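You operate a simulated robot arm through the tools that you are given. There is no shell and no other tool.

You are at the controls of a simulated robot arm. One attempt, no reset.

JOB
Close down the stand: mains off, arm over the cradle, guard down, both sliders at LOW.

The check looks at the end state, three seconds after you hand in, the way a careful person would. Anything else that was tipped, shoved, dropped, spilled or broken makes it a failure.

ROBOT AND FRAMES
A 7-joint arm with a fingered hand, fixed in place. Base frame: the origin is on the floor under the middle of its stand, x ahead of it, y to its left, z up. Units: mm, degrees, N and s.
It reaches about 1228 mm from its shoulder. Its first joint turns from -115.0 to 115.0 degrees. Payload 5 kg.
The tool frame sits at the grasp point between the pads (the TCP): z along the fingers, y along the line on which they close. The tips reach 32 mm beyond it. The gripper opens to 160 mm; its body begins 89 mm behind the TCP. The gripper is a hand of 4 fingers: y runs from the thumb to the fingers, the wrist lies at [0, 0, -267] in the tool frame.
Orientation is told as [roll, pitch, yaw] about the base's x, y, z axes, in that order, counted from this pose: with the fingers straight down and closing along the base's y, the tool's x points along the base's -x, its y along +y and its z along -z.

CONTROLS
- The arm moves only by the tool jog_arm. Its argument "increments" is a list of rows, each a list of 6 numbers: the turn, a rotation vector about the tool's x, y, z in degrees, then the shift along the tool's x, y, z in mm. In form: [[rx, ry, rz, tx, ty, tz], ...]. A call has 1 to 20 rows; each row is the pose to reach, as a shift and turn from the pose commanded when the call began, along the tool's axes at that moment. Each row takes 0.2 s and may step no farther than 50 mm and 8.6 degrees from the row before; otherwise, the whole call is refused. A pose out of reach is approached as far as the arm can. The call stops where the force on the tool passes 90 N (or 10 N more than at its start, if that is more) or the arm is blocked; 0.2 s more then pass. In this call time passes only in rows, and 0.2 s behind the last. The reply holds the time, the measured pose of the TCP, the force on the tool along the base axes, the opening and the grip force, in the units named above and with some noise, with the torque about the TCP (base axes, N m) and any sound that the robot's microphone picked up, and new pictures: "views" is both (left out), scene, wrist or none.
- Cameras (640 x 400 px; columns grow to the right, rows downward): "scene" is fixed at [49.8, 498.7, 1730.2]; the picture's right is [-0.76, -0.65, 0.00], its down [-0.37, 0.43, -0.82] and it looks along [0.54, -0.62, -0.57] (base axes); focal length 332 px, centre (320, 200). "wrist" rides on the gripper at [80, -4, -114] in the tool frame; the picture's right is [0.05, 1.00, 0.00], its down [-0.82, 0.04, -0.58] and it looks along [-0.58, 0.03, 0.82] (tool axes); focal length 265 px, centre (320, 200). There is no depth. A picture from a camera that has moved, and an enlarged one, comes with that camera's place and axes in the base frame and with its lens.
- raise_lower(by): slides the trunk up (or, below 0, down) by that many mm; the arm rides with it, the base frame stays. It gives what a move gives, with no picture.
- move_fingers(finger1, finger2, finger3, thumb_bend): sets how far each is bent, from 0 (flat) to 100 (curled in); at 30 the hand is open as for a grip, at 70 the pads meet at the TCP. One left out holds its place. A second passes; each finger stops where it meets its share of the squeeze, and holds until it gets a number again. It is the only way to open and close the hand. It gives what a move gives, with no picture; readings hold the bend of each and the force on the fingers (four entries, about 0 where the hand has none), thumb and palm.
- close_up(camera, box): a new picture of the part [left, top, right, bottom] of that camera's present view, enlarged. No time passes.
- finish_job(): hands the job in; it is judged then, once.

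Nothing tells you positions but the pictures and the camera data. Unless the task says otherwise, let go and move clear before handing in.

The tools are called after "Call:" as a command line: name --pt "numbers of a row" for each row, then --argument value for the rest, lists and objects as JSON in quotes. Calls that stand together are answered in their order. jog_arm: Moves the arm, as the interface text tells. Its arguments: {"type":"object","properties":{"increments":{"type":"array","items":{"type":"array","items":{"type":"number"}}},"views":{"type":"string","enum":["both","scene","wrist","none"]}},"required":["increments"]} The other tools are called the same way: raise_lower (by) moves the trunk up or down; move_fingers (finger1, finger2, finger3, thumb_bend) moves the fingers one by one; close_up (camera, box) takes an enlarged picture of a part of a camera's view; finish_job () hands the job in.

At the start:

```text
t: 0.0
eef_pos: [613.5, -258.5, 1432.0]
ee_rot: [0.0, 0.0, 0.0]
contact_force: [0.4, 1.4, -0.4]
moment: [-0.02, 0.01, -0.01]
opening: 159.8
grip_force: 0.1
shape: jaw
bend: [30.0, 30.0, 30.0, 30.0]
finger forces: [0.0, 0.0, 0.1, 0.0, 0.0, 0.0]
trunk travel left (down, up): [-700.0, 290.0]
```

scene: 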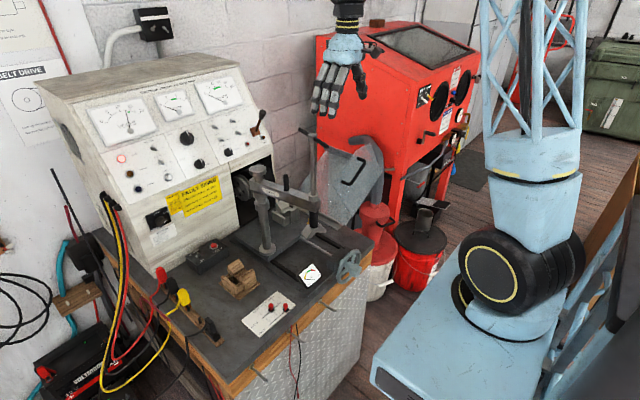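
wrist: 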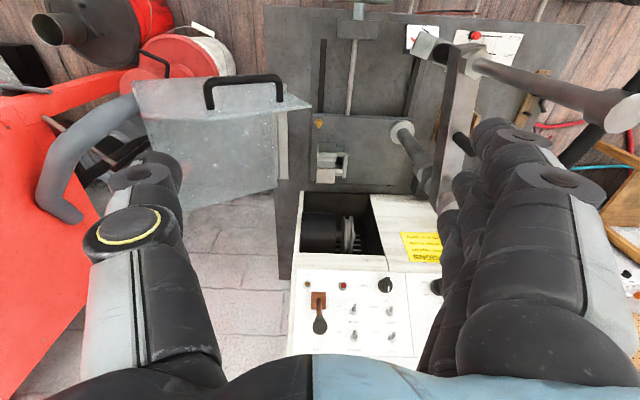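

I see a test stand (alternator/belt drive bench) with a control cabinet, a lever switch at the right of the panel, a guard, a swing arm and a sliders box on the bench. I'll look closer before I move anything.

Call:
close_up --camera "scene" --box '[80, 70, 280, 195]'

Call:
close_up --camera "scene" --box '[180, 180, 380, 305]'

Call:
close_up --camera "scene" --box '[220, 110, 400, 222]'

Call:
close_up --camera "scene" --box '[140, 230, 340, 355]'

Call:
close_up --camera "wrist" --box '[260, 180, 460, 305]'

Call:
close_up --camera "wrist" --box '[380, 10, 640, 172]'

```text
3.20 times, centred on (180, 132) of scene
camera zoom: at [49.8, 498.7, 1730.2], right [-0.76, -0.65, 0.0], down [-0.37, 0.43, -0.82], along [0.54, -0.62, -0.57], focal length 1063 px, centre (768, 416)
```

zoom: 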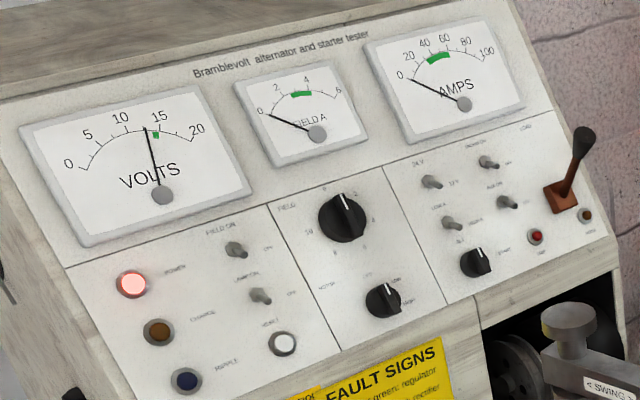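

```text
3.20 times, centred on (280, 242) of scene
camera zoom: at [49.8, 498.7, 1730.2], right [-0.76, -0.65, 0.0], down [-0.37, 0.43, -0.82], along [0.54, -0.62, -0.57], focal length 1063 px, centre (448, 64)
```

zoom: 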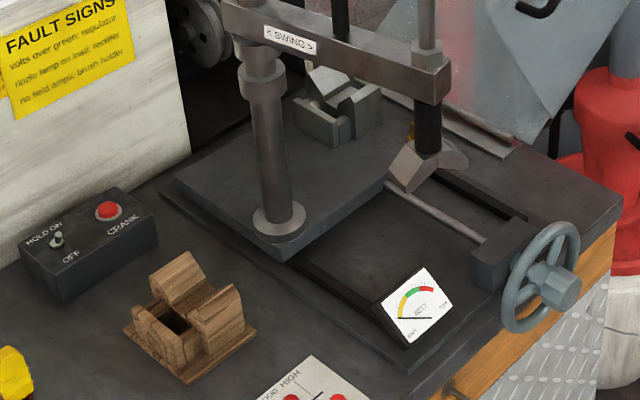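

```text
3.56 times, centred on (310, 166) of scene
camera zoom: at [49.8, 498.7, 1730.2], right [-0.76, -0.65, 0.0], down [-0.37, 0.43, -0.82], along [0.54, -0.62, -0.57], focal length 1181 px, centre (356, 321)
```

zoom: 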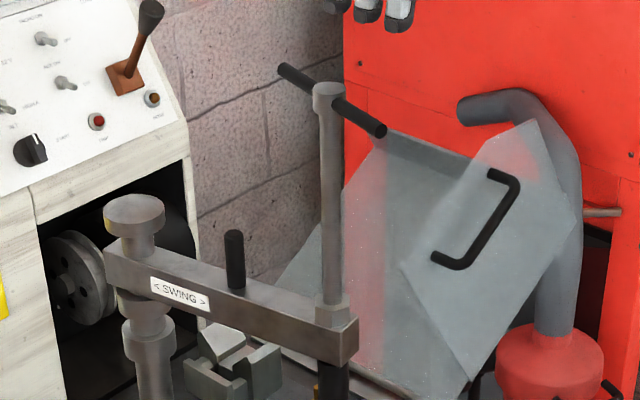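

```text
3.20 times, centred on (240, 292) of scene
camera zoom: at [49.8, 498.7, 1730.2], right [-0.76, -0.65, 0.0], down [-0.37, 0.43, -0.82], along [0.54, -0.62, -0.57], focal length 1063 px, centre (576, -96)
```

zoom: 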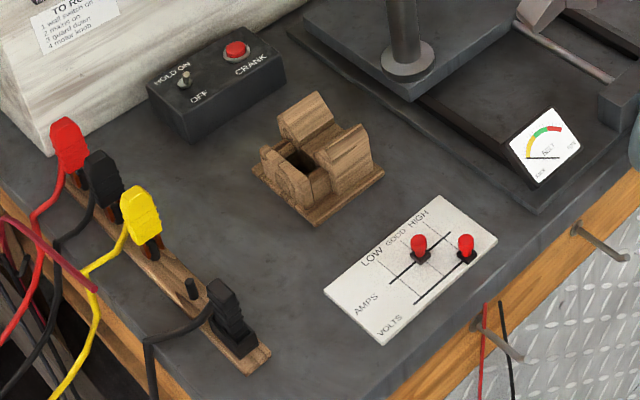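

```text
3.20 times, centred on (360, 242) of wrist
camera zoom: at [534.0, -262.4, 1545.6], right [-0.05, 1.0, 0.0], down [0.82, 0.04, 0.58], along [0.58, 0.03, -0.82], focal length 849 px, centre (192, 64)
```

zoom: 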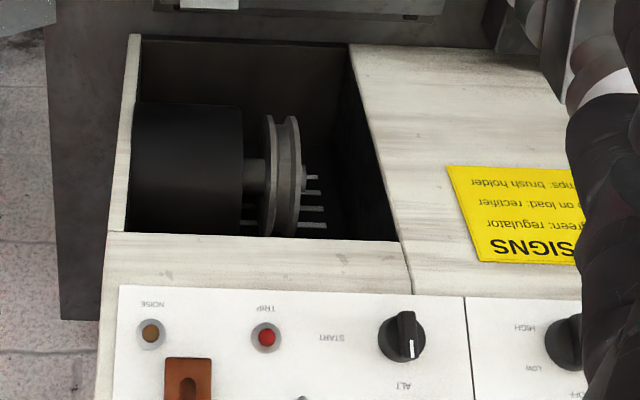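

```text
2.46 times, centred on (510, 91) of wrist
camera zoom: at [534.0, -262.4, 1545.6], right [-0.05, 1.0, 0.0], down [0.82, 0.04, 0.58], along [0.58, 0.03, -0.82], focal length 653 px, centre (-148, 468)
```

zoom: 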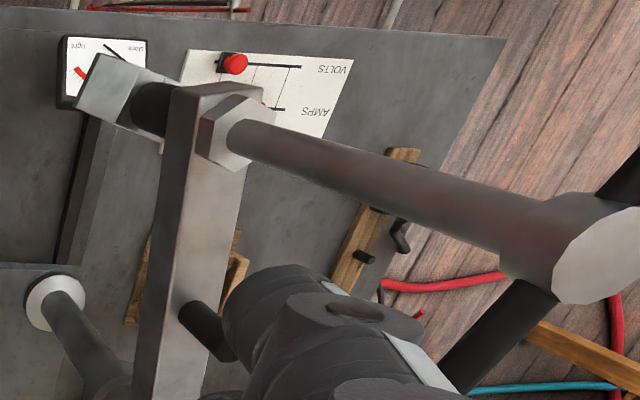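

The panel is on the far side facing the robot. The slider plate works out near (558, 70, 870). I'll zoom in on the labels to find the mains switch, the cradle and the guard hinge.

Call:
close_up --camera "scene" --box '[90, 190, 210, 265]'

Call:
close_up --camera "scene" --box '[200, 90, 280, 140]'

Call:
close_up --camera "scene" --box '[100, 130, 180, 180]'

Call:
close_up --camera "scene" --box '[140, 110, 220, 160]'

Call:
close_up --camera "scene" --box '[220, 150, 300, 200]'

Call:
close_up --camera "scene" --box '[180, 235, 276, 295]'

Call:
close_up --camera "scene" --box '[230, 280, 310, 330]'

Call:
close_up --camera "scene" --box '[270, 120, 380, 189]'

Call:
close_up --camera "scene" --box '[0, 0, 180, 112]'

Call:
close_up --camera "wrist" --box '[130, 0, 390, 162]'

Call:
close_up --camera "wrist" --box '[280, 250, 440, 350]'

```text
5.33 times, centred on (150, 228) of scene
camera zoom: at [49.8, 498.7, 1730.2], right [-0.76, -0.65, 0.0], down [-0.37, 0.43, -0.82], along [0.54, -0.62, -0.57], focal length 1771 px, centre (1227, 53)
```

zoom: 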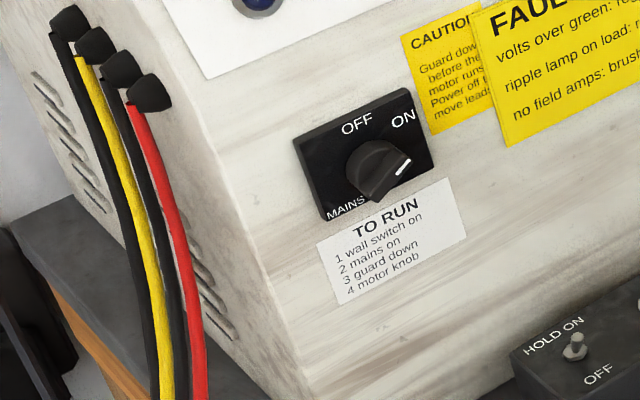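

```text
8.00 times, centred on (240, 115) of scene
camera zoom: at [49.8, 498.7, 1730.2], right [-0.76, -0.65, 0.0], down [-0.37, 0.43, -0.82], along [0.54, -0.62, -0.57], focal length 2656 px, centre (960, 880)
```

zoom: 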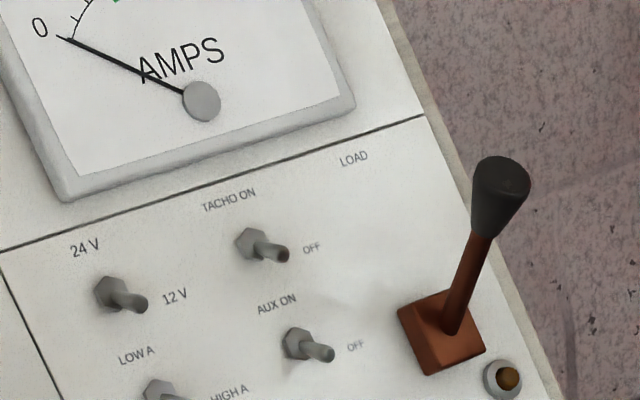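

```text
8.00 times, centred on (140, 155) of scene
camera zoom: at [49.8, 498.7, 1730.2], right [-0.76, -0.65, 0.0], down [-0.37, 0.43, -0.82], along [0.54, -0.62, -0.57], focal length 2656 px, centre (1760, 560)
```

zoom: 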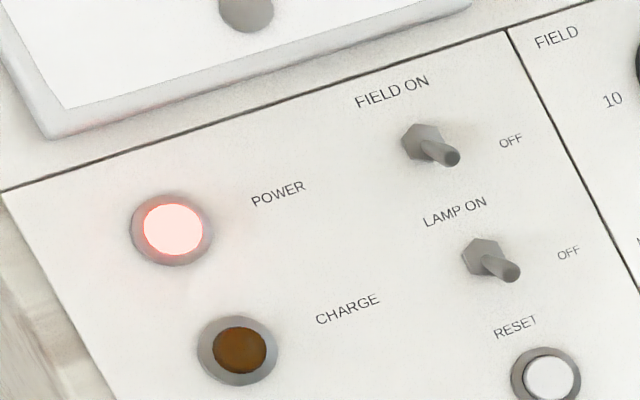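

```text
8.00 times, centred on (180, 135) of scene
camera zoom: at [49.8, 498.7, 1730.2], right [-0.76, -0.65, 0.0], down [-0.37, 0.43, -0.82], along [0.54, -0.62, -0.57], focal length 2656 px, centre (1440, 720)
```

zoom: 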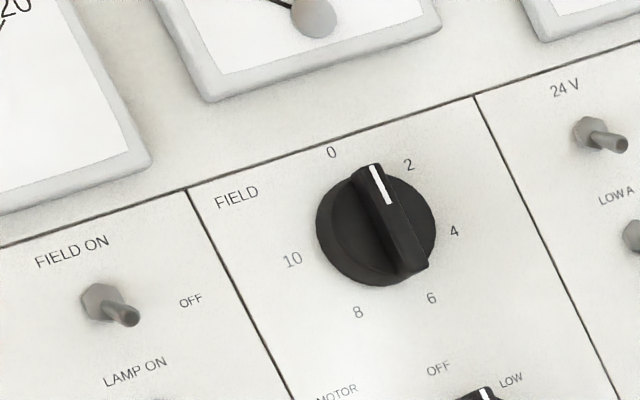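

```text
8.00 times, centred on (260, 175) of scene
camera zoom: at [49.8, 498.7, 1730.2], right [-0.76, -0.65, 0.0], down [-0.37, 0.43, -0.82], along [0.54, -0.62, -0.57], focal length 2656 px, centre (800, 400)
```

zoom: 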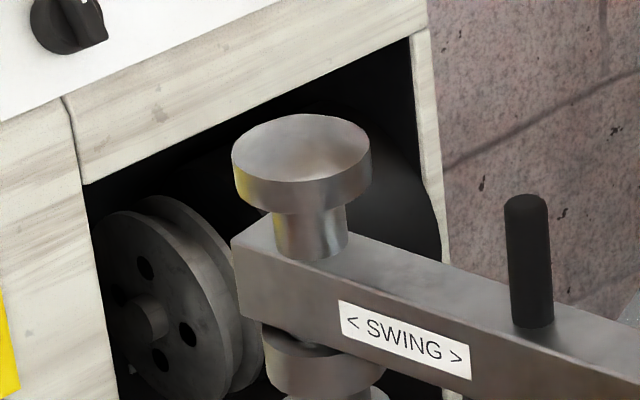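

```text
6.67 times, centred on (228, 265) of scene
camera zoom: at [49.8, 498.7, 1730.2], right [-0.76, -0.65, 0.0], down [-0.37, 0.43, -0.82], along [0.54, -0.62, -0.57], focal length 2214 px, centre (933, -233)
```

zoom: 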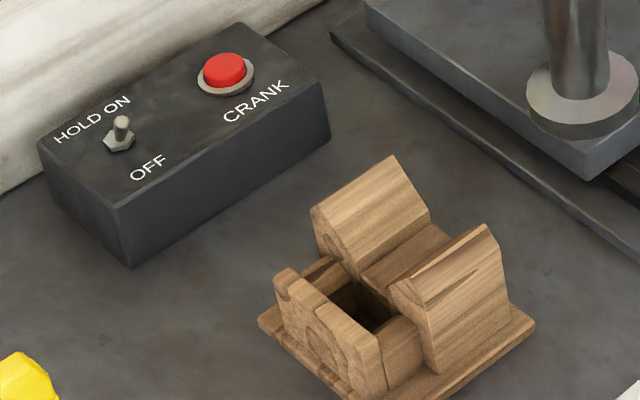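

```text
8.00 times, centred on (270, 305) of scene
camera zoom: at [49.8, 498.7, 1730.2], right [-0.76, -0.65, 0.0], down [-0.37, 0.43, -0.82], along [0.54, -0.62, -0.57], focal length 2656 px, centre (720, -640)
```

zoom: 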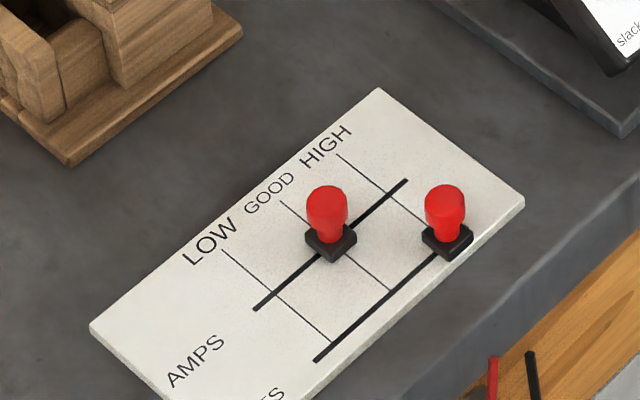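

```text
5.80 times, centred on (325, 154) of scene
camera zoom: at [49.8, 498.7, 1730.2], right [-0.76, -0.65, 0.0], down [-0.37, 0.43, -0.82], along [0.54, -0.62, -0.57], focal length 1925 px, centre (291, 464)
```

zoom: 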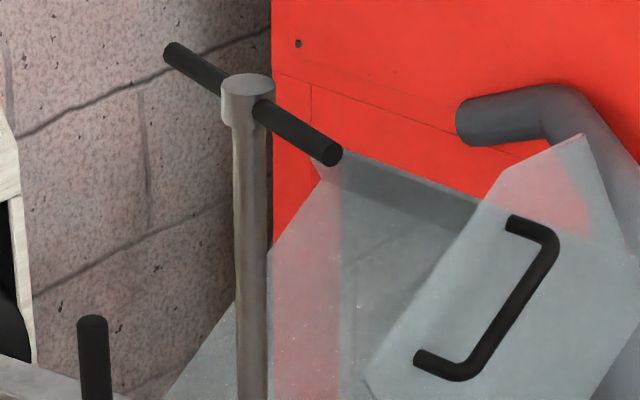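

```text
3.56 times, centred on (90, 56) of scene
camera zoom: at [49.8, 498.7, 1730.2], right [-0.76, -0.65, 0.0], down [-0.37, 0.43, -0.82], along [0.54, -0.62, -0.57], focal length 1181 px, centre (1138, 712)
```

zoom: 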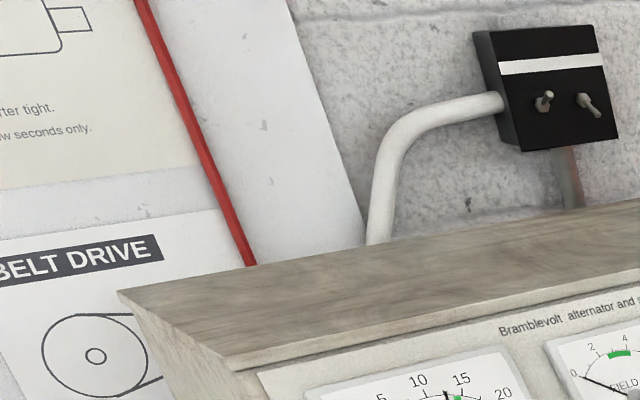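

```text
2.46 times, centred on (260, 81) of wrist
camera zoom: at [534.0, -262.4, 1545.6], right [-0.05, 1.0, 0.0], down [0.82, 0.04, 0.58], along [0.58, 0.03, -0.82], focal length 653 px, centre (468, 493)
```

zoom: 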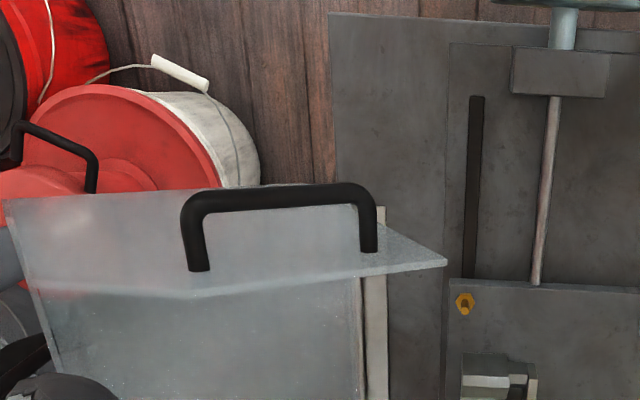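

```text
4.00 times, centred on (360, 300) of wrist
camera zoom: at [534.0, -262.4, 1545.6], right [-0.05, 1.0, 0.0], down [0.82, 0.04, 0.58], along [0.58, 0.03, -0.82], focal length 1062 px, centre (160, -200)
```

zoom: 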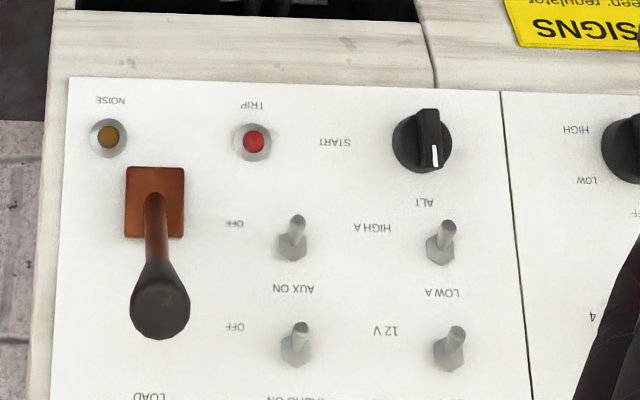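

The mains knob is on the lower front of the cabinet, around (970, 195, 1065), and points at ON. The clamp arm points toward the robot from its post near (754, -45). The guard is open on the right, and the sliders run along y. I'll raise the trunk clear of everything and survey with the wrist camera.

Call:
raise_lower --by 250

Call:
jog_arm --pt "0 0 0 0 0 0" --views "both"

```text
t: 2.6
eef_pos: [613.2, -257.2, 1682.0]
ee_rot: [0.0, 0.0, 0.0]
contact_force: [0.3, -0.3, 0.6]
moment: [-0.01, 0.04, 0.01]
opening: 159.9
grip_force: 0.1
shape: jaw
bend: [30.0, 30.0, 30.0, 30.0]
finger forces: [0.1, 0.1, 0.0, 0.0, 0.0, 0.0]
trunk travel left (down, up): [-950.0, 40.0]
```

```text
t: 3.0
eef_pos: [613.7, -256.7, 1682.4]
ee_rot: [0.0, 0.0, -0.1]
contact_force: [-0.1, 0.1, -0.4]
moment: [0.04, 0.0, -0.02]
opening: 159.9
grip_force: 0.1
shape: jaw
bend: [30.0, 30.0, 30.0, 30.0]
finger forces: [0.0, 0.0, 0.1, 0.0, 0.1, 0.1]
trunk travel left (down, up): [-950.0, 40.0]
camera wrist: at [534.0, -262.4, 1795.6], right [-0.05, 1.0, 0.0], down [0.82, 0.04, 0.58], along [0.58, 0.03, -0.82], focal length 265 px, centre (320, 200)
```

scene: 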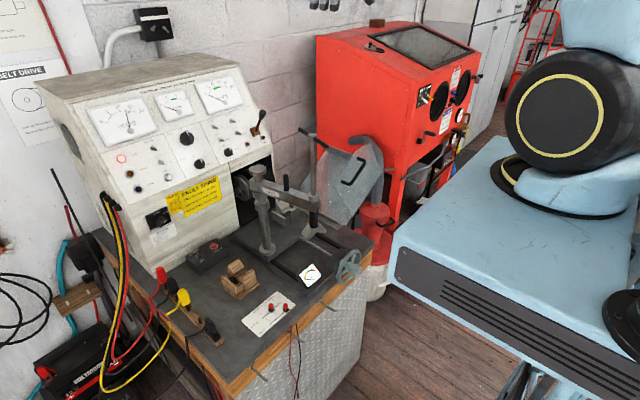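
wrist: 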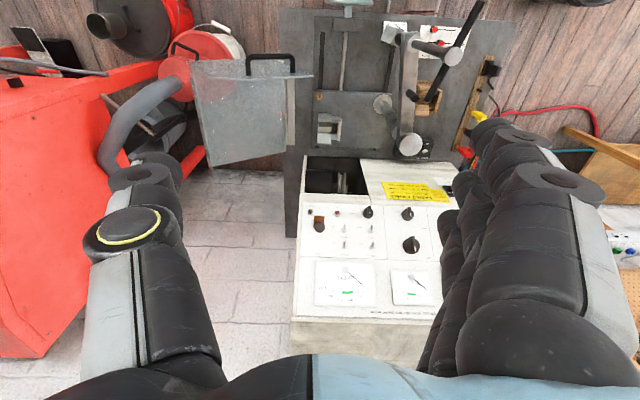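

The view is now higher and clear of the T-handle. I'll zoom in on the bench from above.

Call:
close_up --camera "wrist" --box '[280, 0, 500, 137]'

Call:
close_up --camera "wrist" --box '[150, 20, 350, 180]'

Call:
close_up --camera "wrist" --box '[360, 0, 480, 75]'

Call:
close_up --camera "wrist" --box '[360, 60, 500, 165]'

```text
2.91 times, centred on (390, 68) of wrist
camera zoom: at [534.0, -262.4, 1795.6], right [-0.05, 1.0, 0.0], down [0.82, 0.04, 0.58], along [0.58, 0.03, -0.82], focal length 772 px, centre (116, 582)
```

zoom: 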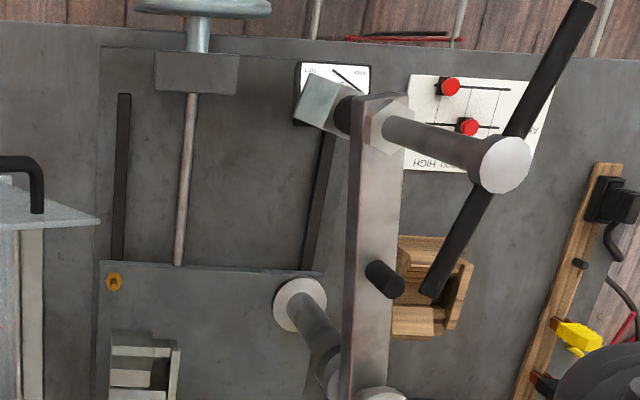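

```text
2.50 times, centred on (250, 100) of wrist
camera zoom: at [534.0, -262.4, 1795.6], right [-0.05, 1.0, 0.0], down [0.82, 0.04, 0.58], along [0.58, 0.03, -0.82], focal length 664 px, centre (495, 450)
```

zoom: 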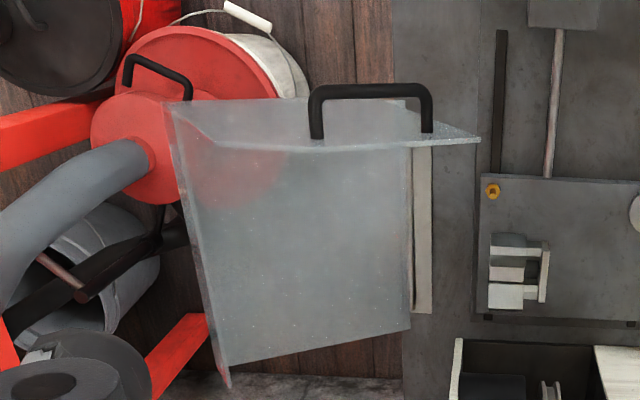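

```text
5.33 times, centred on (420, 38) of wrist
camera zoom: at [534.0, -262.4, 1795.6], right [-0.05, 1.0, 0.0], down [0.82, 0.04, 0.58], along [0.58, 0.03, -0.82], focal length 1416 px, centre (-213, 1067)
```

zoom: 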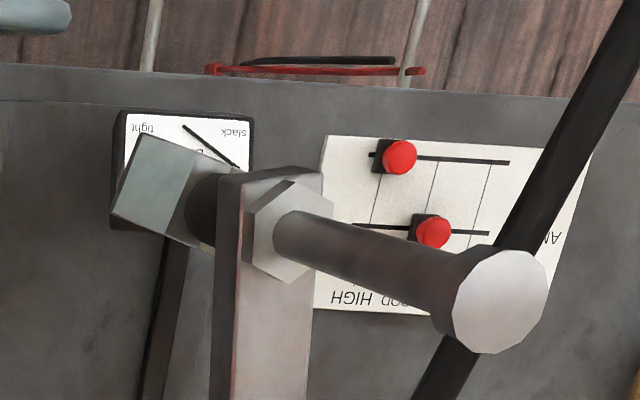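

```text
3.81 times, centred on (430, 112) of wrist
camera zoom: at [534.0, -262.4, 1795.6], right [-0.05, 1.0, 0.0], down [0.82, 0.04, 0.58], along [0.58, 0.03, -0.82], focal length 1011 px, centre (-99, 533)
```

zoom: 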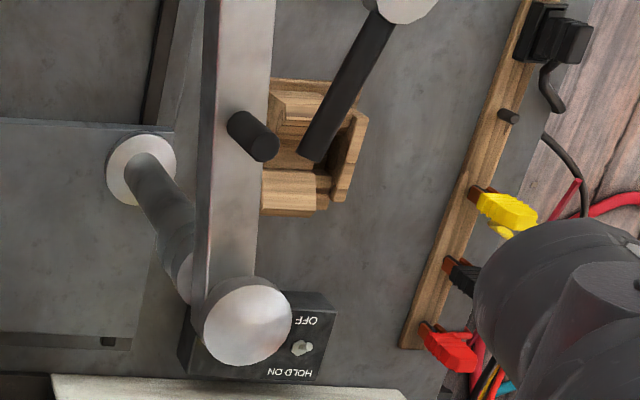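

Two things could be the "cradle": the metal V-block near (855, -220), and the wooden block near (750, 98) beside the CRANK box. I'll read the wall posters and move the camera over the bench to settle which one, and to measure against the arm's swing radius.

Call:
close_up --camera "scene" --box '[0, 0, 80, 50]'

Call:
close_up --camera "scene" --box '[0, 50, 80, 140]'

Call:
jog_arm --pt "0 0 0 0 50 0" --pt "0 0 0 0 100 0" --pt "0 0 0 0 150 0" --pt "0 0 0 0 200 0" --pt "0 0 0 0 250 0" --pt "0 0 0 0 300 0" --views "both"

```text
8.00 times, centred on (40, 25) of scene
camera zoom: at [49.8, 498.7, 1730.2], right [-0.76, -0.65, 0.0], down [-0.37, 0.43, -0.82], along [0.54, -0.62, -0.57], focal length 2656 px, centre (2560, 1600)
```

zoom: 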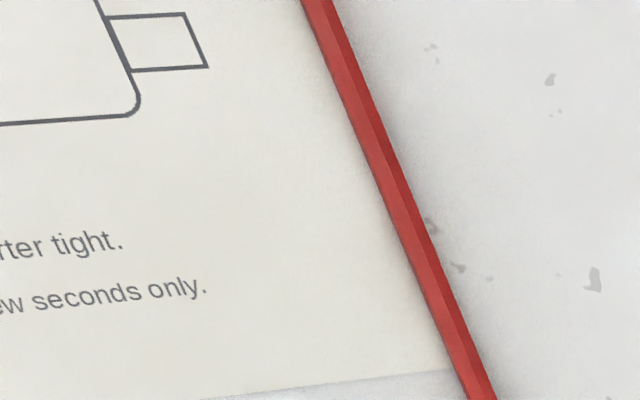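

```text
4.44 times, centred on (40, 95) of scene
camera zoom: at [49.8, 498.7, 1730.2], right [-0.76, -0.65, 0.0], down [-0.37, 0.43, -0.82], along [0.54, -0.62, -0.57], focal length 1476 px, centre (1564, 667)
```

zoom: 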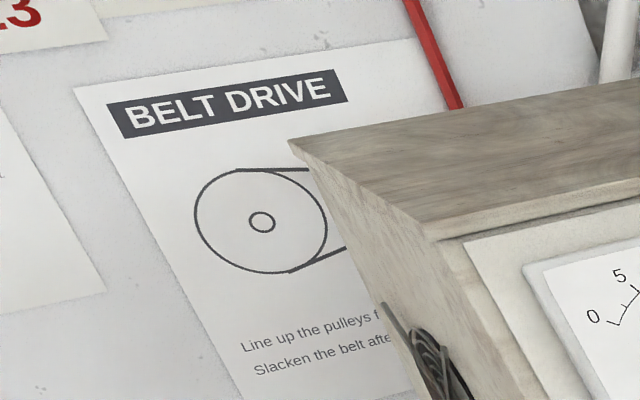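

```text
t: 4.4
eef_pos: [616.7, 46.8, 1680.0]
ee_rot: [-0.1, 0.1, 0.0]
contact_force: [-0.5, -0.4, -0.1]
moment: [-0.08, 0.05, -0.01]
opening: 160.0
grip_force: 0.0
shape: jaw
bend: [30.0, 30.0, 30.0, 30.0]
finger forces: [0.0, 0.0, 0.0, 0.0, 0.1, 0.1]
trunk travel left (down, up): [-950.0, 40.0]
camera wrist: at [536.0, 42.6, 1794.4], right [-0.05, 1.0, 0.0], down [0.82, 0.04, 0.58], along [0.58, 0.03, -0.82], focal length 265 px, centre (320, 200)
```

scene: 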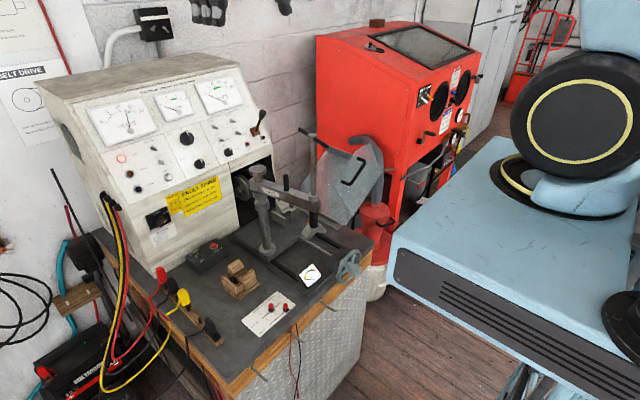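
wrist: 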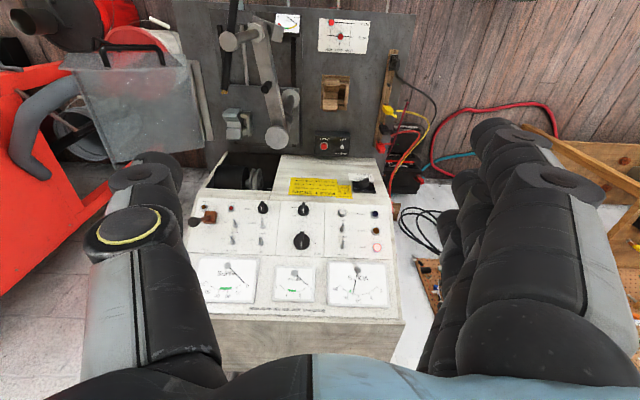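

Call:
close_up --camera "wrist" --box '[200, 0, 420, 137]'

Call:
close_up --camera "wrist" --box '[290, 60, 410, 135]'

Call:
close_up --camera "wrist" --box '[180, 70, 340, 170]'

Call:
close_up --camera "wrist" --box '[260, 170, 420, 270]'

```text
2.91 times, centred on (310, 68) of wrist
camera zoom: at [536.0, 42.6, 1794.4], right [-0.05, 1.0, 0.0], down [0.82, 0.04, 0.58], along [0.58, 0.03, -0.82], focal length 772 px, centre (349, 582)
```

zoom: 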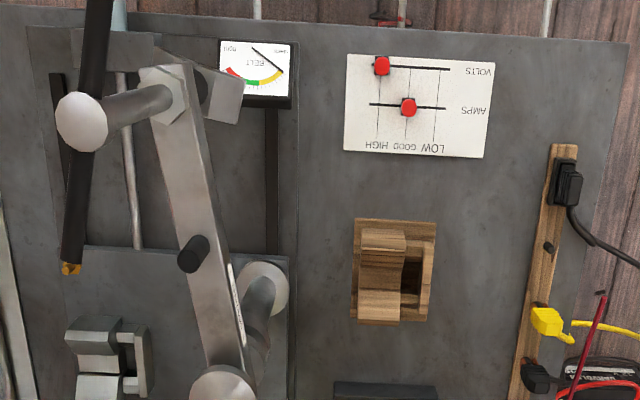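

```text
5.33 times, centred on (350, 98) of wrist
camera zoom: at [536.0, 42.6, 1794.4], right [-0.05, 1.0, 0.0], down [0.82, 0.04, 0.58], along [0.58, 0.03, -0.82], focal length 1416 px, centre (160, 747)
```

zoom: 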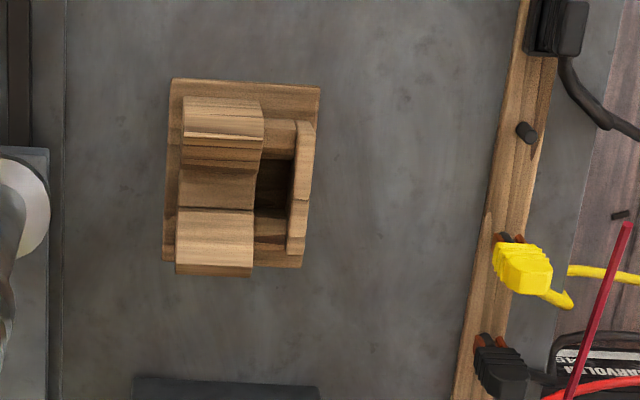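

```text
4.00 times, centred on (260, 120) of wrist
camera zoom: at [536.0, 42.6, 1794.4], right [-0.05, 1.0, 0.0], down [0.82, 0.04, 0.58], along [0.58, 0.03, -0.82], focal length 1062 px, centre (560, 520)
```

zoom: 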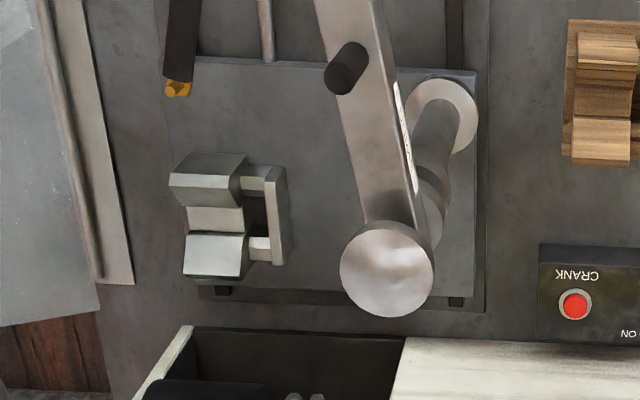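

```text
4.00 times, centred on (340, 220) of wrist
camera zoom: at [536.0, 42.6, 1794.4], right [-0.05, 1.0, 0.0], down [0.82, 0.04, 0.58], along [0.58, 0.03, -0.82], focal length 1062 px, centre (240, 120)
```

zoom: 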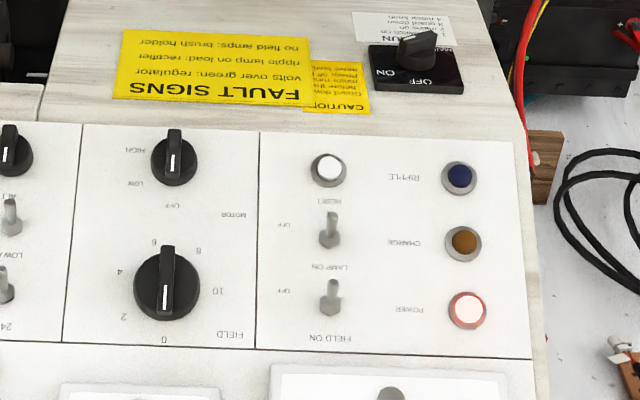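

Both blocks are V-cradles. The clamp screw's radius from the post is about 200 mm, which fits the metal V-block at about 205 mm but not the wooden one at about 145 mm. I'll tilt the hand up to read the wall posters for confirmation and to look at the mains knob.

Call:
jog_arm --pt "0 -8 0 0 0 0" --pt "0 -16 0 0 0 0" --pt "0 -24 0 0 0 0" --pt "0 -32 0 0 0 0" --pt "0 -40 0 0 0 0" --pt "0 -48 0 0 0 0" --pt "0 -55 0 0 0 0" --views "both"

```text
t: 6.2
eef_pos: [612.1, 84.1, 1667.2]
ee_rot: [1.7, -53.5, 3.5]
contact_force: [-0.5, -0.5, -0.3]
moment: [0.1, 0.01, 0.1]
opening: 160.0
grip_force: 0.0
shape: jaw
bend: [30.0, 30.0, 30.0, 30.0]
finger forces: [0.1, 0.0, 0.0, 0.0, 0.0, 0.0]
trunk travel left (down, up): [-950.0, 40.0]
stopped in row 7: the arm was blocked; the commanded pose is now the measured one
camera wrist: at [473.8, 67.4, 1670.7], right [-0.12, 0.99, -0.02], down [0.02, 0.02, 1.0], along [0.99, 0.12, -0.02], focal length 265 px, centre (320, 200)
```

scene: 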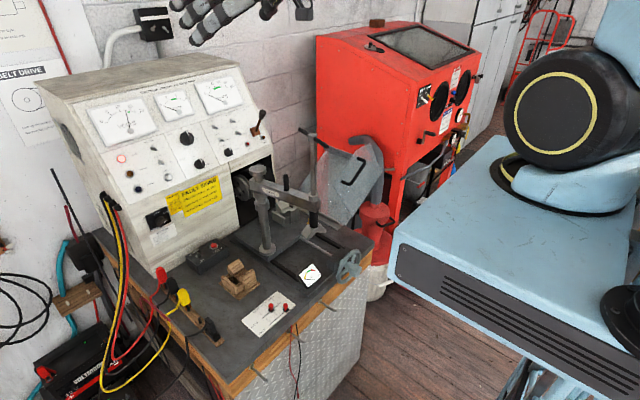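
wrist: 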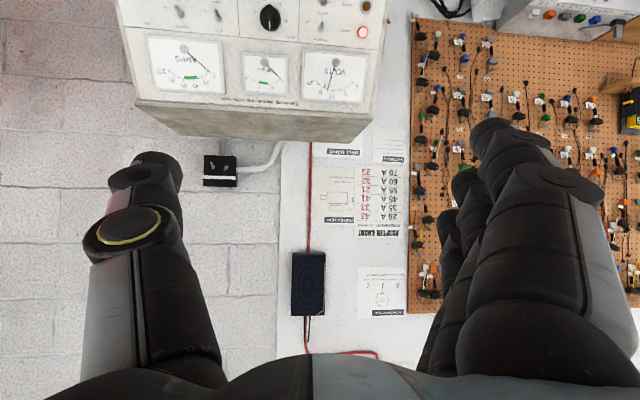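

Call:
close_up --camera "wrist" --box '[300, 140, 420, 240]'

Call:
close_up --camera "wrist" --box '[320, 255, 420, 325]'

Call:
close_up --camera "wrist" --box '[316, 140, 366, 171]'

Call:
close_up --camera "wrist" --box '[312, 180, 362, 225]'

Call:
close_up --camera "wrist" --box '[190, 130, 290, 192]'

```text
4.00 times, centred on (360, 190) of wrist
camera zoom: at [473.8, 67.4, 1670.7], right [-0.12, 0.99, -0.02], down [0.02, 0.02, 1.0], along [0.99, 0.12, -0.02], focal length 1062 px, centre (160, 240)
```

zoom: 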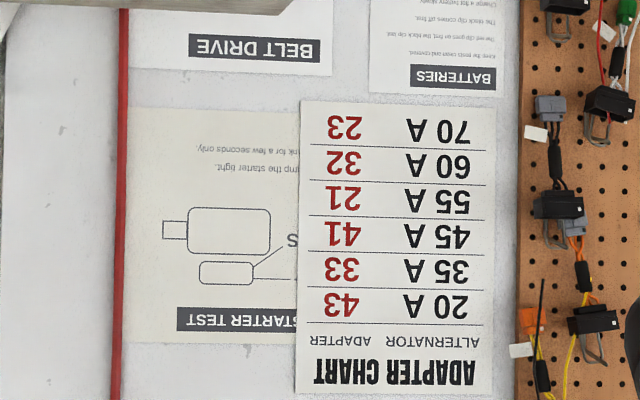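

```text
5.71 times, centred on (370, 290) of wrist
camera zoom: at [473.8, 67.4, 1670.7], right [-0.12, 0.99, -0.02], down [0.02, 0.02, 1.0], along [0.99, 0.12, -0.02], focal length 1517 px, centre (34, -314)
```

zoom: 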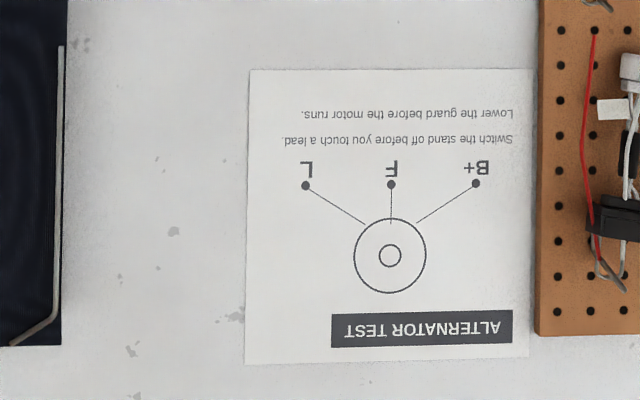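

```text
12.80 times, centred on (341, 156) of wrist
camera zoom: at [473.8, 67.4, 1670.7], right [-0.12, 0.99, -0.02], down [0.02, 0.02, 1.0], along [0.99, 0.12, -0.02], focal length 3397 px, centre (51, 770)
```

zoom: 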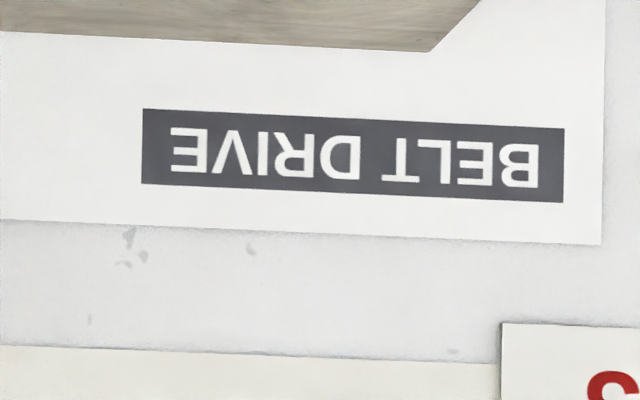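

```text
8.89 times, centred on (337, 202) of wrist
camera zoom: at [473.8, 67.4, 1670.7], right [-0.12, 0.99, -0.02], down [0.02, 0.02, 1.0], along [0.99, 0.12, -0.02], focal length 2359 px, centre (169, 178)
```

zoom: 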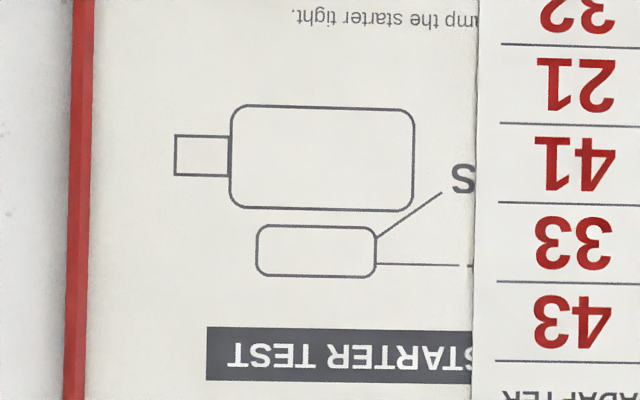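

```text
6.40 times, centred on (240, 161) of wrist
camera zoom: at [473.8, 67.4, 1670.7], right [-0.12, 0.99, -0.02], down [0.02, 0.02, 1.0], along [0.99, 0.12, -0.02], focal length 1699 px, centre (832, 450)
```

zoom: 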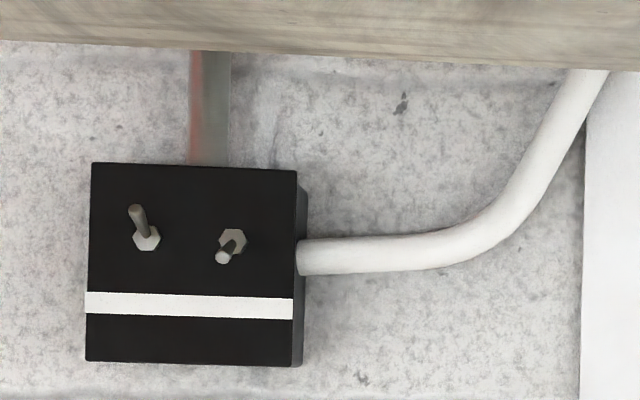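

The posters don't settle it, but the clamp arm and its post sit on the same carriage as the metal V-block, and the radius fits that block. Next I'll return to vertical and look at the guard from the robot side to see how it closes relative to the arm.

Call:
jog_arm --pt "0 8 0 0 0 0" --pt "0 16 0 0 0 0" --pt "0 24 0 0 0 0" --pt "0 32 0 0 0 0" --pt "0 40 0 0 0 0" --pt "0 48 0 0 0 0" --pt "0 53.5 0 0 0 0" --views "none"

```text
t: 7.8
eef_pos: [610.8, 91.8, 1668.6]
ee_rot: [0.7, 0.0, 4.9]
contact_force: [-0.2, 0.0, 0.2]
moment: [-0.05, -0.01, 0.01]
opening: 159.9
grip_force: 0.0
shape: jaw
bend: [30.0, 30.0, 30.0, 30.0]
finger forces: [0.0, 0.0, 0.0, 0.0, 0.0, 0.0]
trunk travel left (down, up): [-950.0, 40.0]
```

Call:
jog_arm --pt "0.1 0 0.5 19.5 -40.5 0" --pt "0.1 0 1.0 39 -81 0" --pt "0.2 0 1.5 58.6 -121.4 0" --pt "0.3 0 2.0 78.1 -162 0" --pt "0.4 0 2.5 97.6 -202.4 0" --pt "0.4 0 3.0 117.2 -242.9 0" --pt "0.5 0 3.5 136.7 -283.4 0" --pt "0.6 0 4.0 156.2 -323.8 0" --pt "0.7 0 4.5 175.8 -364.3 0" --pt "0.7 0 4.9 195.3 -404.8 0" --views "none"

Call:
raise_lower --by -200

Call:
jog_arm --pt "0 0 0 0 0 0" --views "both"

```text
t: 10.0
eef_pos: [449.6, -334.8, 1659.9]
ee_rot: [0.2, -0.1, -0.1]
contact_force: [0.1, -0.4, -0.7]
moment: [0.02, 0.01, 0.02]
opening: 159.9
grip_force: 0.0
shape: jaw
bend: [30.0, 30.0, 30.0, 30.0]
finger forces: [0.1, 0.0, 0.0, 0.0, 0.1, 0.0]
trunk travel left (down, up): [-950.0, 40.0]
```

```text
t: 12.2
eef_pos: [450.2, -331.7, 1459.3]
ee_rot: [0.1, -0.2, -0.1]
contact_force: [-0.4, 0.0, -0.7]
moment: [-0.02, 0.02, 0.01]
opening: 160.1
grip_force: 0.1
shape: jaw
bend: [30.0, 30.0, 30.0, 30.0]
finger forces: [0.0, 0.0, 0.1, 0.0, 0.1, 0.0]
trunk travel left (down, up): [-750.0, 240.0]
```

```text
t: 12.6
eef_pos: [449.0, -331.1, 1460.8]
ee_rot: [0.3, -0.1, 0.1]
contact_force: [-0.1, 0.1, -0.2]
moment: [0.01, 0.0, 0.02]
opening: 159.7
grip_force: 0.1
shape: jaw
bend: [30.0, 30.0, 30.0, 30.0]
finger forces: [0.1, 0.0, 0.0, 0.1, 0.0, 0.0]
trunk travel left (down, up): [-750.0, 240.0]
camera wrist: at [369.2, -336.2, 1574.2], right [-0.05, 1.0, 0.0], down [0.81, 0.04, 0.58], along [0.58, 0.03, -0.82], focal length 265 px, centre (320, 200)
```

scene: 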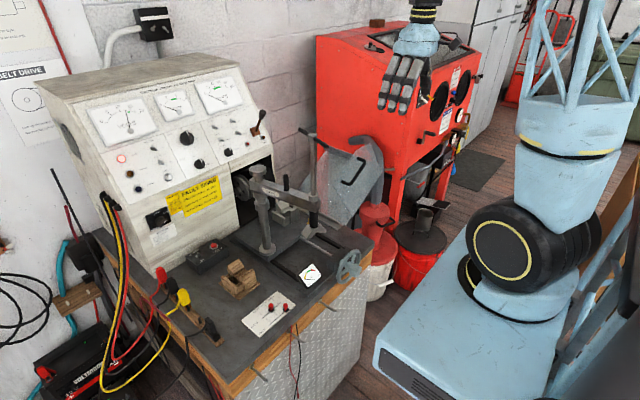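
wrist: 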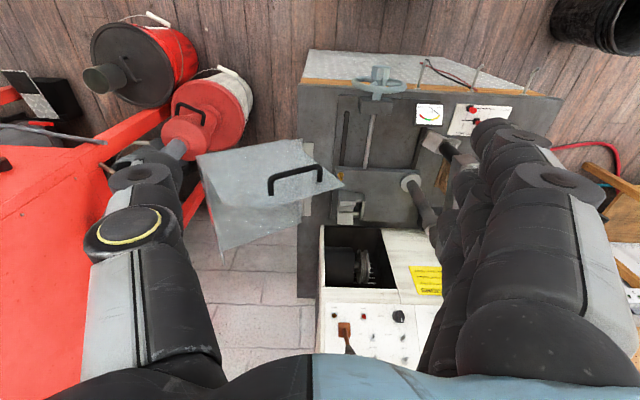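

Call:
close_up --camera "wrist" --box '[180, 120, 360, 260]'

Call:
close_up --camera "wrist" --box '[290, 70, 490, 240]'

Call:
close_up --camera "scene" --box '[280, 120, 400, 250]'

```text
2.86 times, centred on (270, 190) of wrist
camera zoom: at [369.2, -336.2, 1574.2], right [-0.05, 1.0, 0.0], down [0.81, 0.04, 0.58], along [0.58, 0.03, -0.82], focal length 758 px, centre (463, 229)
```

zoom: 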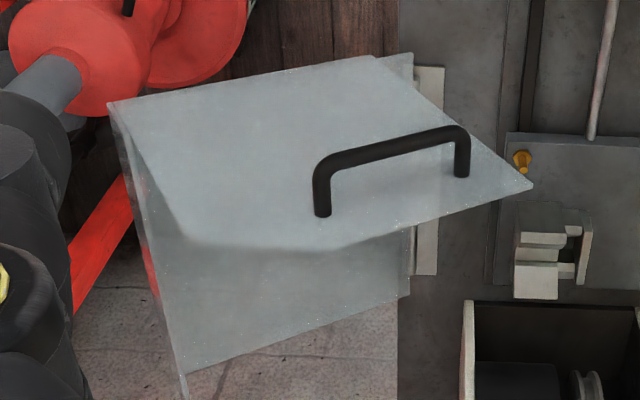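

```text
2.35 times, centred on (390, 155) of wrist
camera zoom: at [369.2, -336.2, 1574.2], right [-0.05, 1.0, 0.0], down [0.81, 0.04, 0.58], along [0.58, 0.03, -0.82], focal length 624 px, centre (155, 306)
```

zoom: 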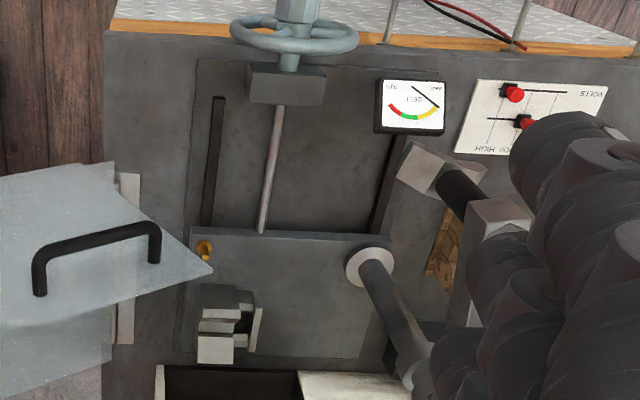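

```text
3.08 times, centred on (340, 185) of scene
camera zoom: at [49.8, 498.7, 1730.2], right [-0.76, -0.65, 0.0], down [-0.37, 0.43, -0.82], along [0.54, -0.62, -0.57], focal length 1022 px, centre (258, 246)
```

zoom: 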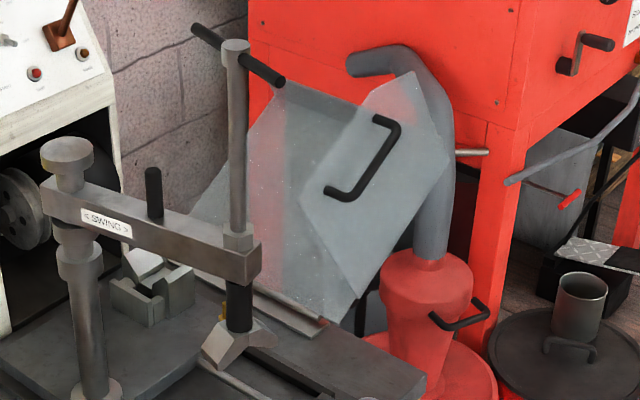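

The guard is a clear front plate plus a side sheet, hinged along x near y≈-365, z≈870. It closes by rotating about 60° toward +y, and the top stays open, so it fits with the clamp arm over the metal V-block. I'll start with the mains: move across at a safe height, then tilt the hand forward.

Call:
jog_arm --pt "0 0 0 10 45 0" --pt "0 0 0 20 93 0" --pt "0 0 0 20 141 0" --pt "0 0 0 20 189 0" --pt "0 0 0 20 237 0" --pt "0 0 0 20 285 0" --pt "0 0 0 20 333 0" --pt "0 0 0 20 381 0" --pt "0 0 0 20 429 0" --pt "0 0 0 20 477 0" --pt "0 0 0 20 515 0" --views "none"

Call:
jog_arm --pt "0 -8 0 -26 0 5" --pt "0 -16 0 -52 0 10" --pt "0 -24 0 -78 0 15" --pt "0 -32 0 -104 0 20" --pt "0 -40 0 -130 0 25" --pt "0 -48 0 -156 0 30" --pt "0 -56 0 -182 0 35" --pt "0 -64 0 -208 0 40" --pt "0 -72 0 -234 0 45" --pt "0 -80 0 -260 0 50" --pt "0 -88 0 -280 0 55" --pt "0 -90 0 -287 0 60" --views "both"

```text
t: 14.9
eef_pos: [425.5, 183.5, 1460.0]
ee_rot: [0.1, 0.0, 0.1]
contact_force: [0.4, 0.3, 0.0]
moment: [-0.04, 0.03, 0.0]
opening: 160.2
grip_force: 0.1
shape: jaw
bend: [30.0, 30.0, 30.0, 30.0]
finger forces: [0.0, 0.0, 0.0, 0.0, 0.0, 0.0]
trunk travel left (down, up): [-750.0, 240.0]
```

```text
t: 17.6
eef_pos: [716.8, 185.0, 1402.1]
ee_rot: [138.5, -89.8, -138.4]
contact_force: [-0.1, 0.4, -0.2]
moment: [0.01, 0.0, 0.0]
opening: 159.8
grip_force: 0.0
shape: jaw
bend: [30.0, 30.0, 30.0, 30.0]
finger forces: [0.0, 0.1, 0.1, 0.0, 0.1, 0.0]
trunk travel left (down, up): [-750.0, 240.0]
camera wrist: at [603.1, 180.5, 1321.6], right [0.0, 1.0, -0.05], down [-0.58, 0.04, 0.81], along [0.81, 0.03, 0.58], focal length 265 px, centre (320, 200)
```

scene: 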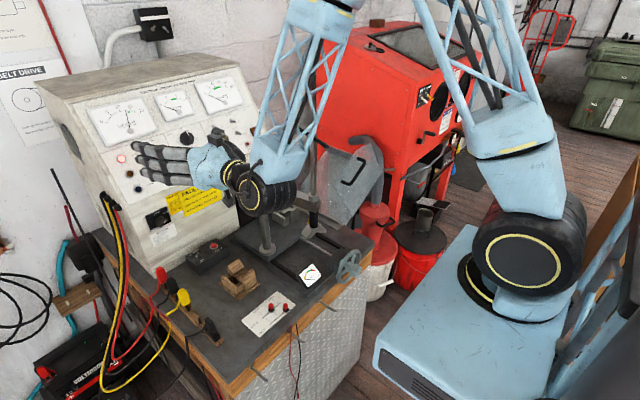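
wrist: 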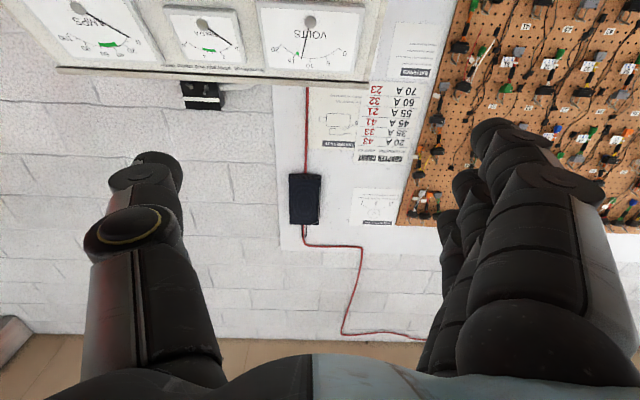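

The forward-pointing pose works. Now I'll lower the trunk until the hand is level with the mains knob, still well back from the panel.

Call:
raise_lower --by -330

Call:
jog_arm --pt "0 0 0 0 0 0" --views "both"

```text
t: 20.8
eef_pos: [715.0, 183.9, 1071.6]
ee_rot: [127.4, -89.8, -127.3]
contact_force: [-0.2, 0.8, 0.0]
moment: [0.03, -0.02, -0.01]
opening: 160.3
grip_force: 0.0
shape: jaw
bend: [30.0, 30.0, 30.0, 30.0]
finger forces: [0.0, 0.0, 0.0, 0.0, 0.0, 0.0]
trunk travel left (down, up): [-420.0, 570.0]
```

```text
t: 21.2
eef_pos: [715.9, 183.3, 1071.9]
ee_rot: [127.3, -89.8, -127.3]
contact_force: [-0.7, 0.6, -0.5]
moment: [0.01, 0.0, -0.02]
opening: 160.2
grip_force: 0.1
shape: jaw
bend: [30.0, 30.0, 30.0, 30.0]
finger forces: [0.0, 0.0, 0.0, 0.1, 0.0, 0.0]
trunk travel left (down, up): [-420.0, 570.0]
camera wrist: at [603.0, 179.8, 991.8], right [0.0, 1.0, -0.05], down [-0.58, 0.04, 0.81], along [0.82, 0.03, 0.58], focal length 265 px, centre (320, 200)
```

scene: 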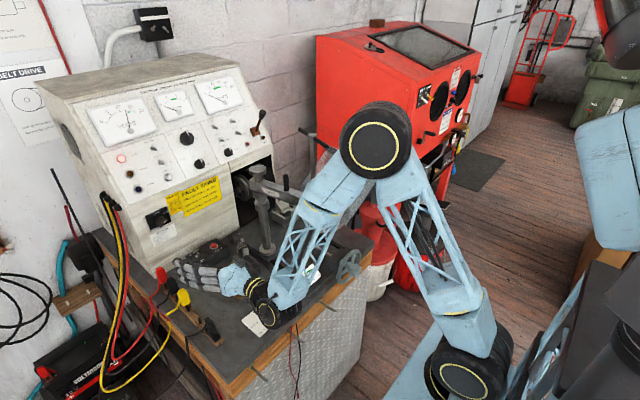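
wrist: 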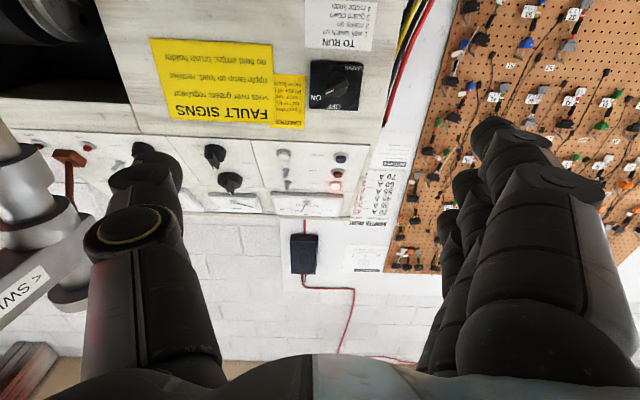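

The knob and its ON/OFF labels are in the wrist view (upside down). I'll zoom in to get its position and pointer angle.

Call:
close_up --camera "wrist" --box '[290, 40, 390, 122]'

Call:
close_up --camera "scene" --box '[130, 190, 260, 300]'

```text
4.88 times, centred on (340, 81) of wrist
camera zoom: at [603.0, 179.8, 991.8], right [0.0, 1.0, -0.05], down [-0.58, 0.04, 0.81], along [0.82, 0.03, 0.58], focal length 1295 px, centre (222, 780)
```

zoom: 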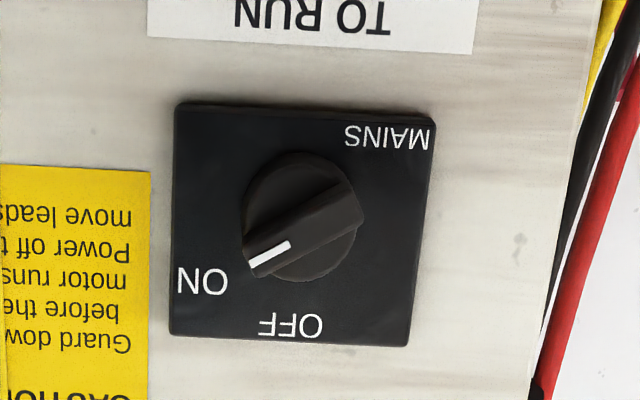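

```text
3.64 times, centred on (195, 245) of scene
camera zoom: at [49.8, 498.7, 1730.2], right [-0.76, -0.65, 0.0], down [-0.37, 0.43, -0.82], along [0.54, -0.62, -0.57], focal length 1208 px, centre (774, 36)
```

zoom: 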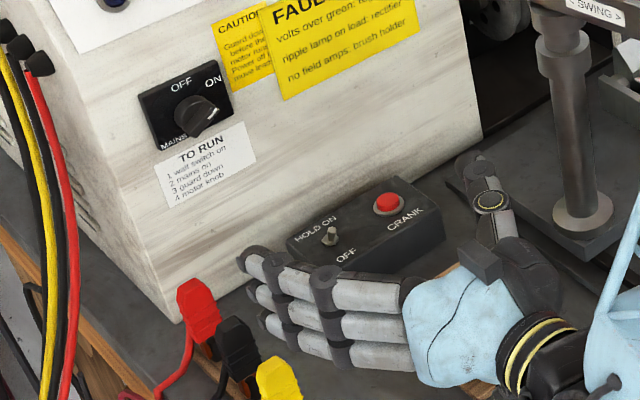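

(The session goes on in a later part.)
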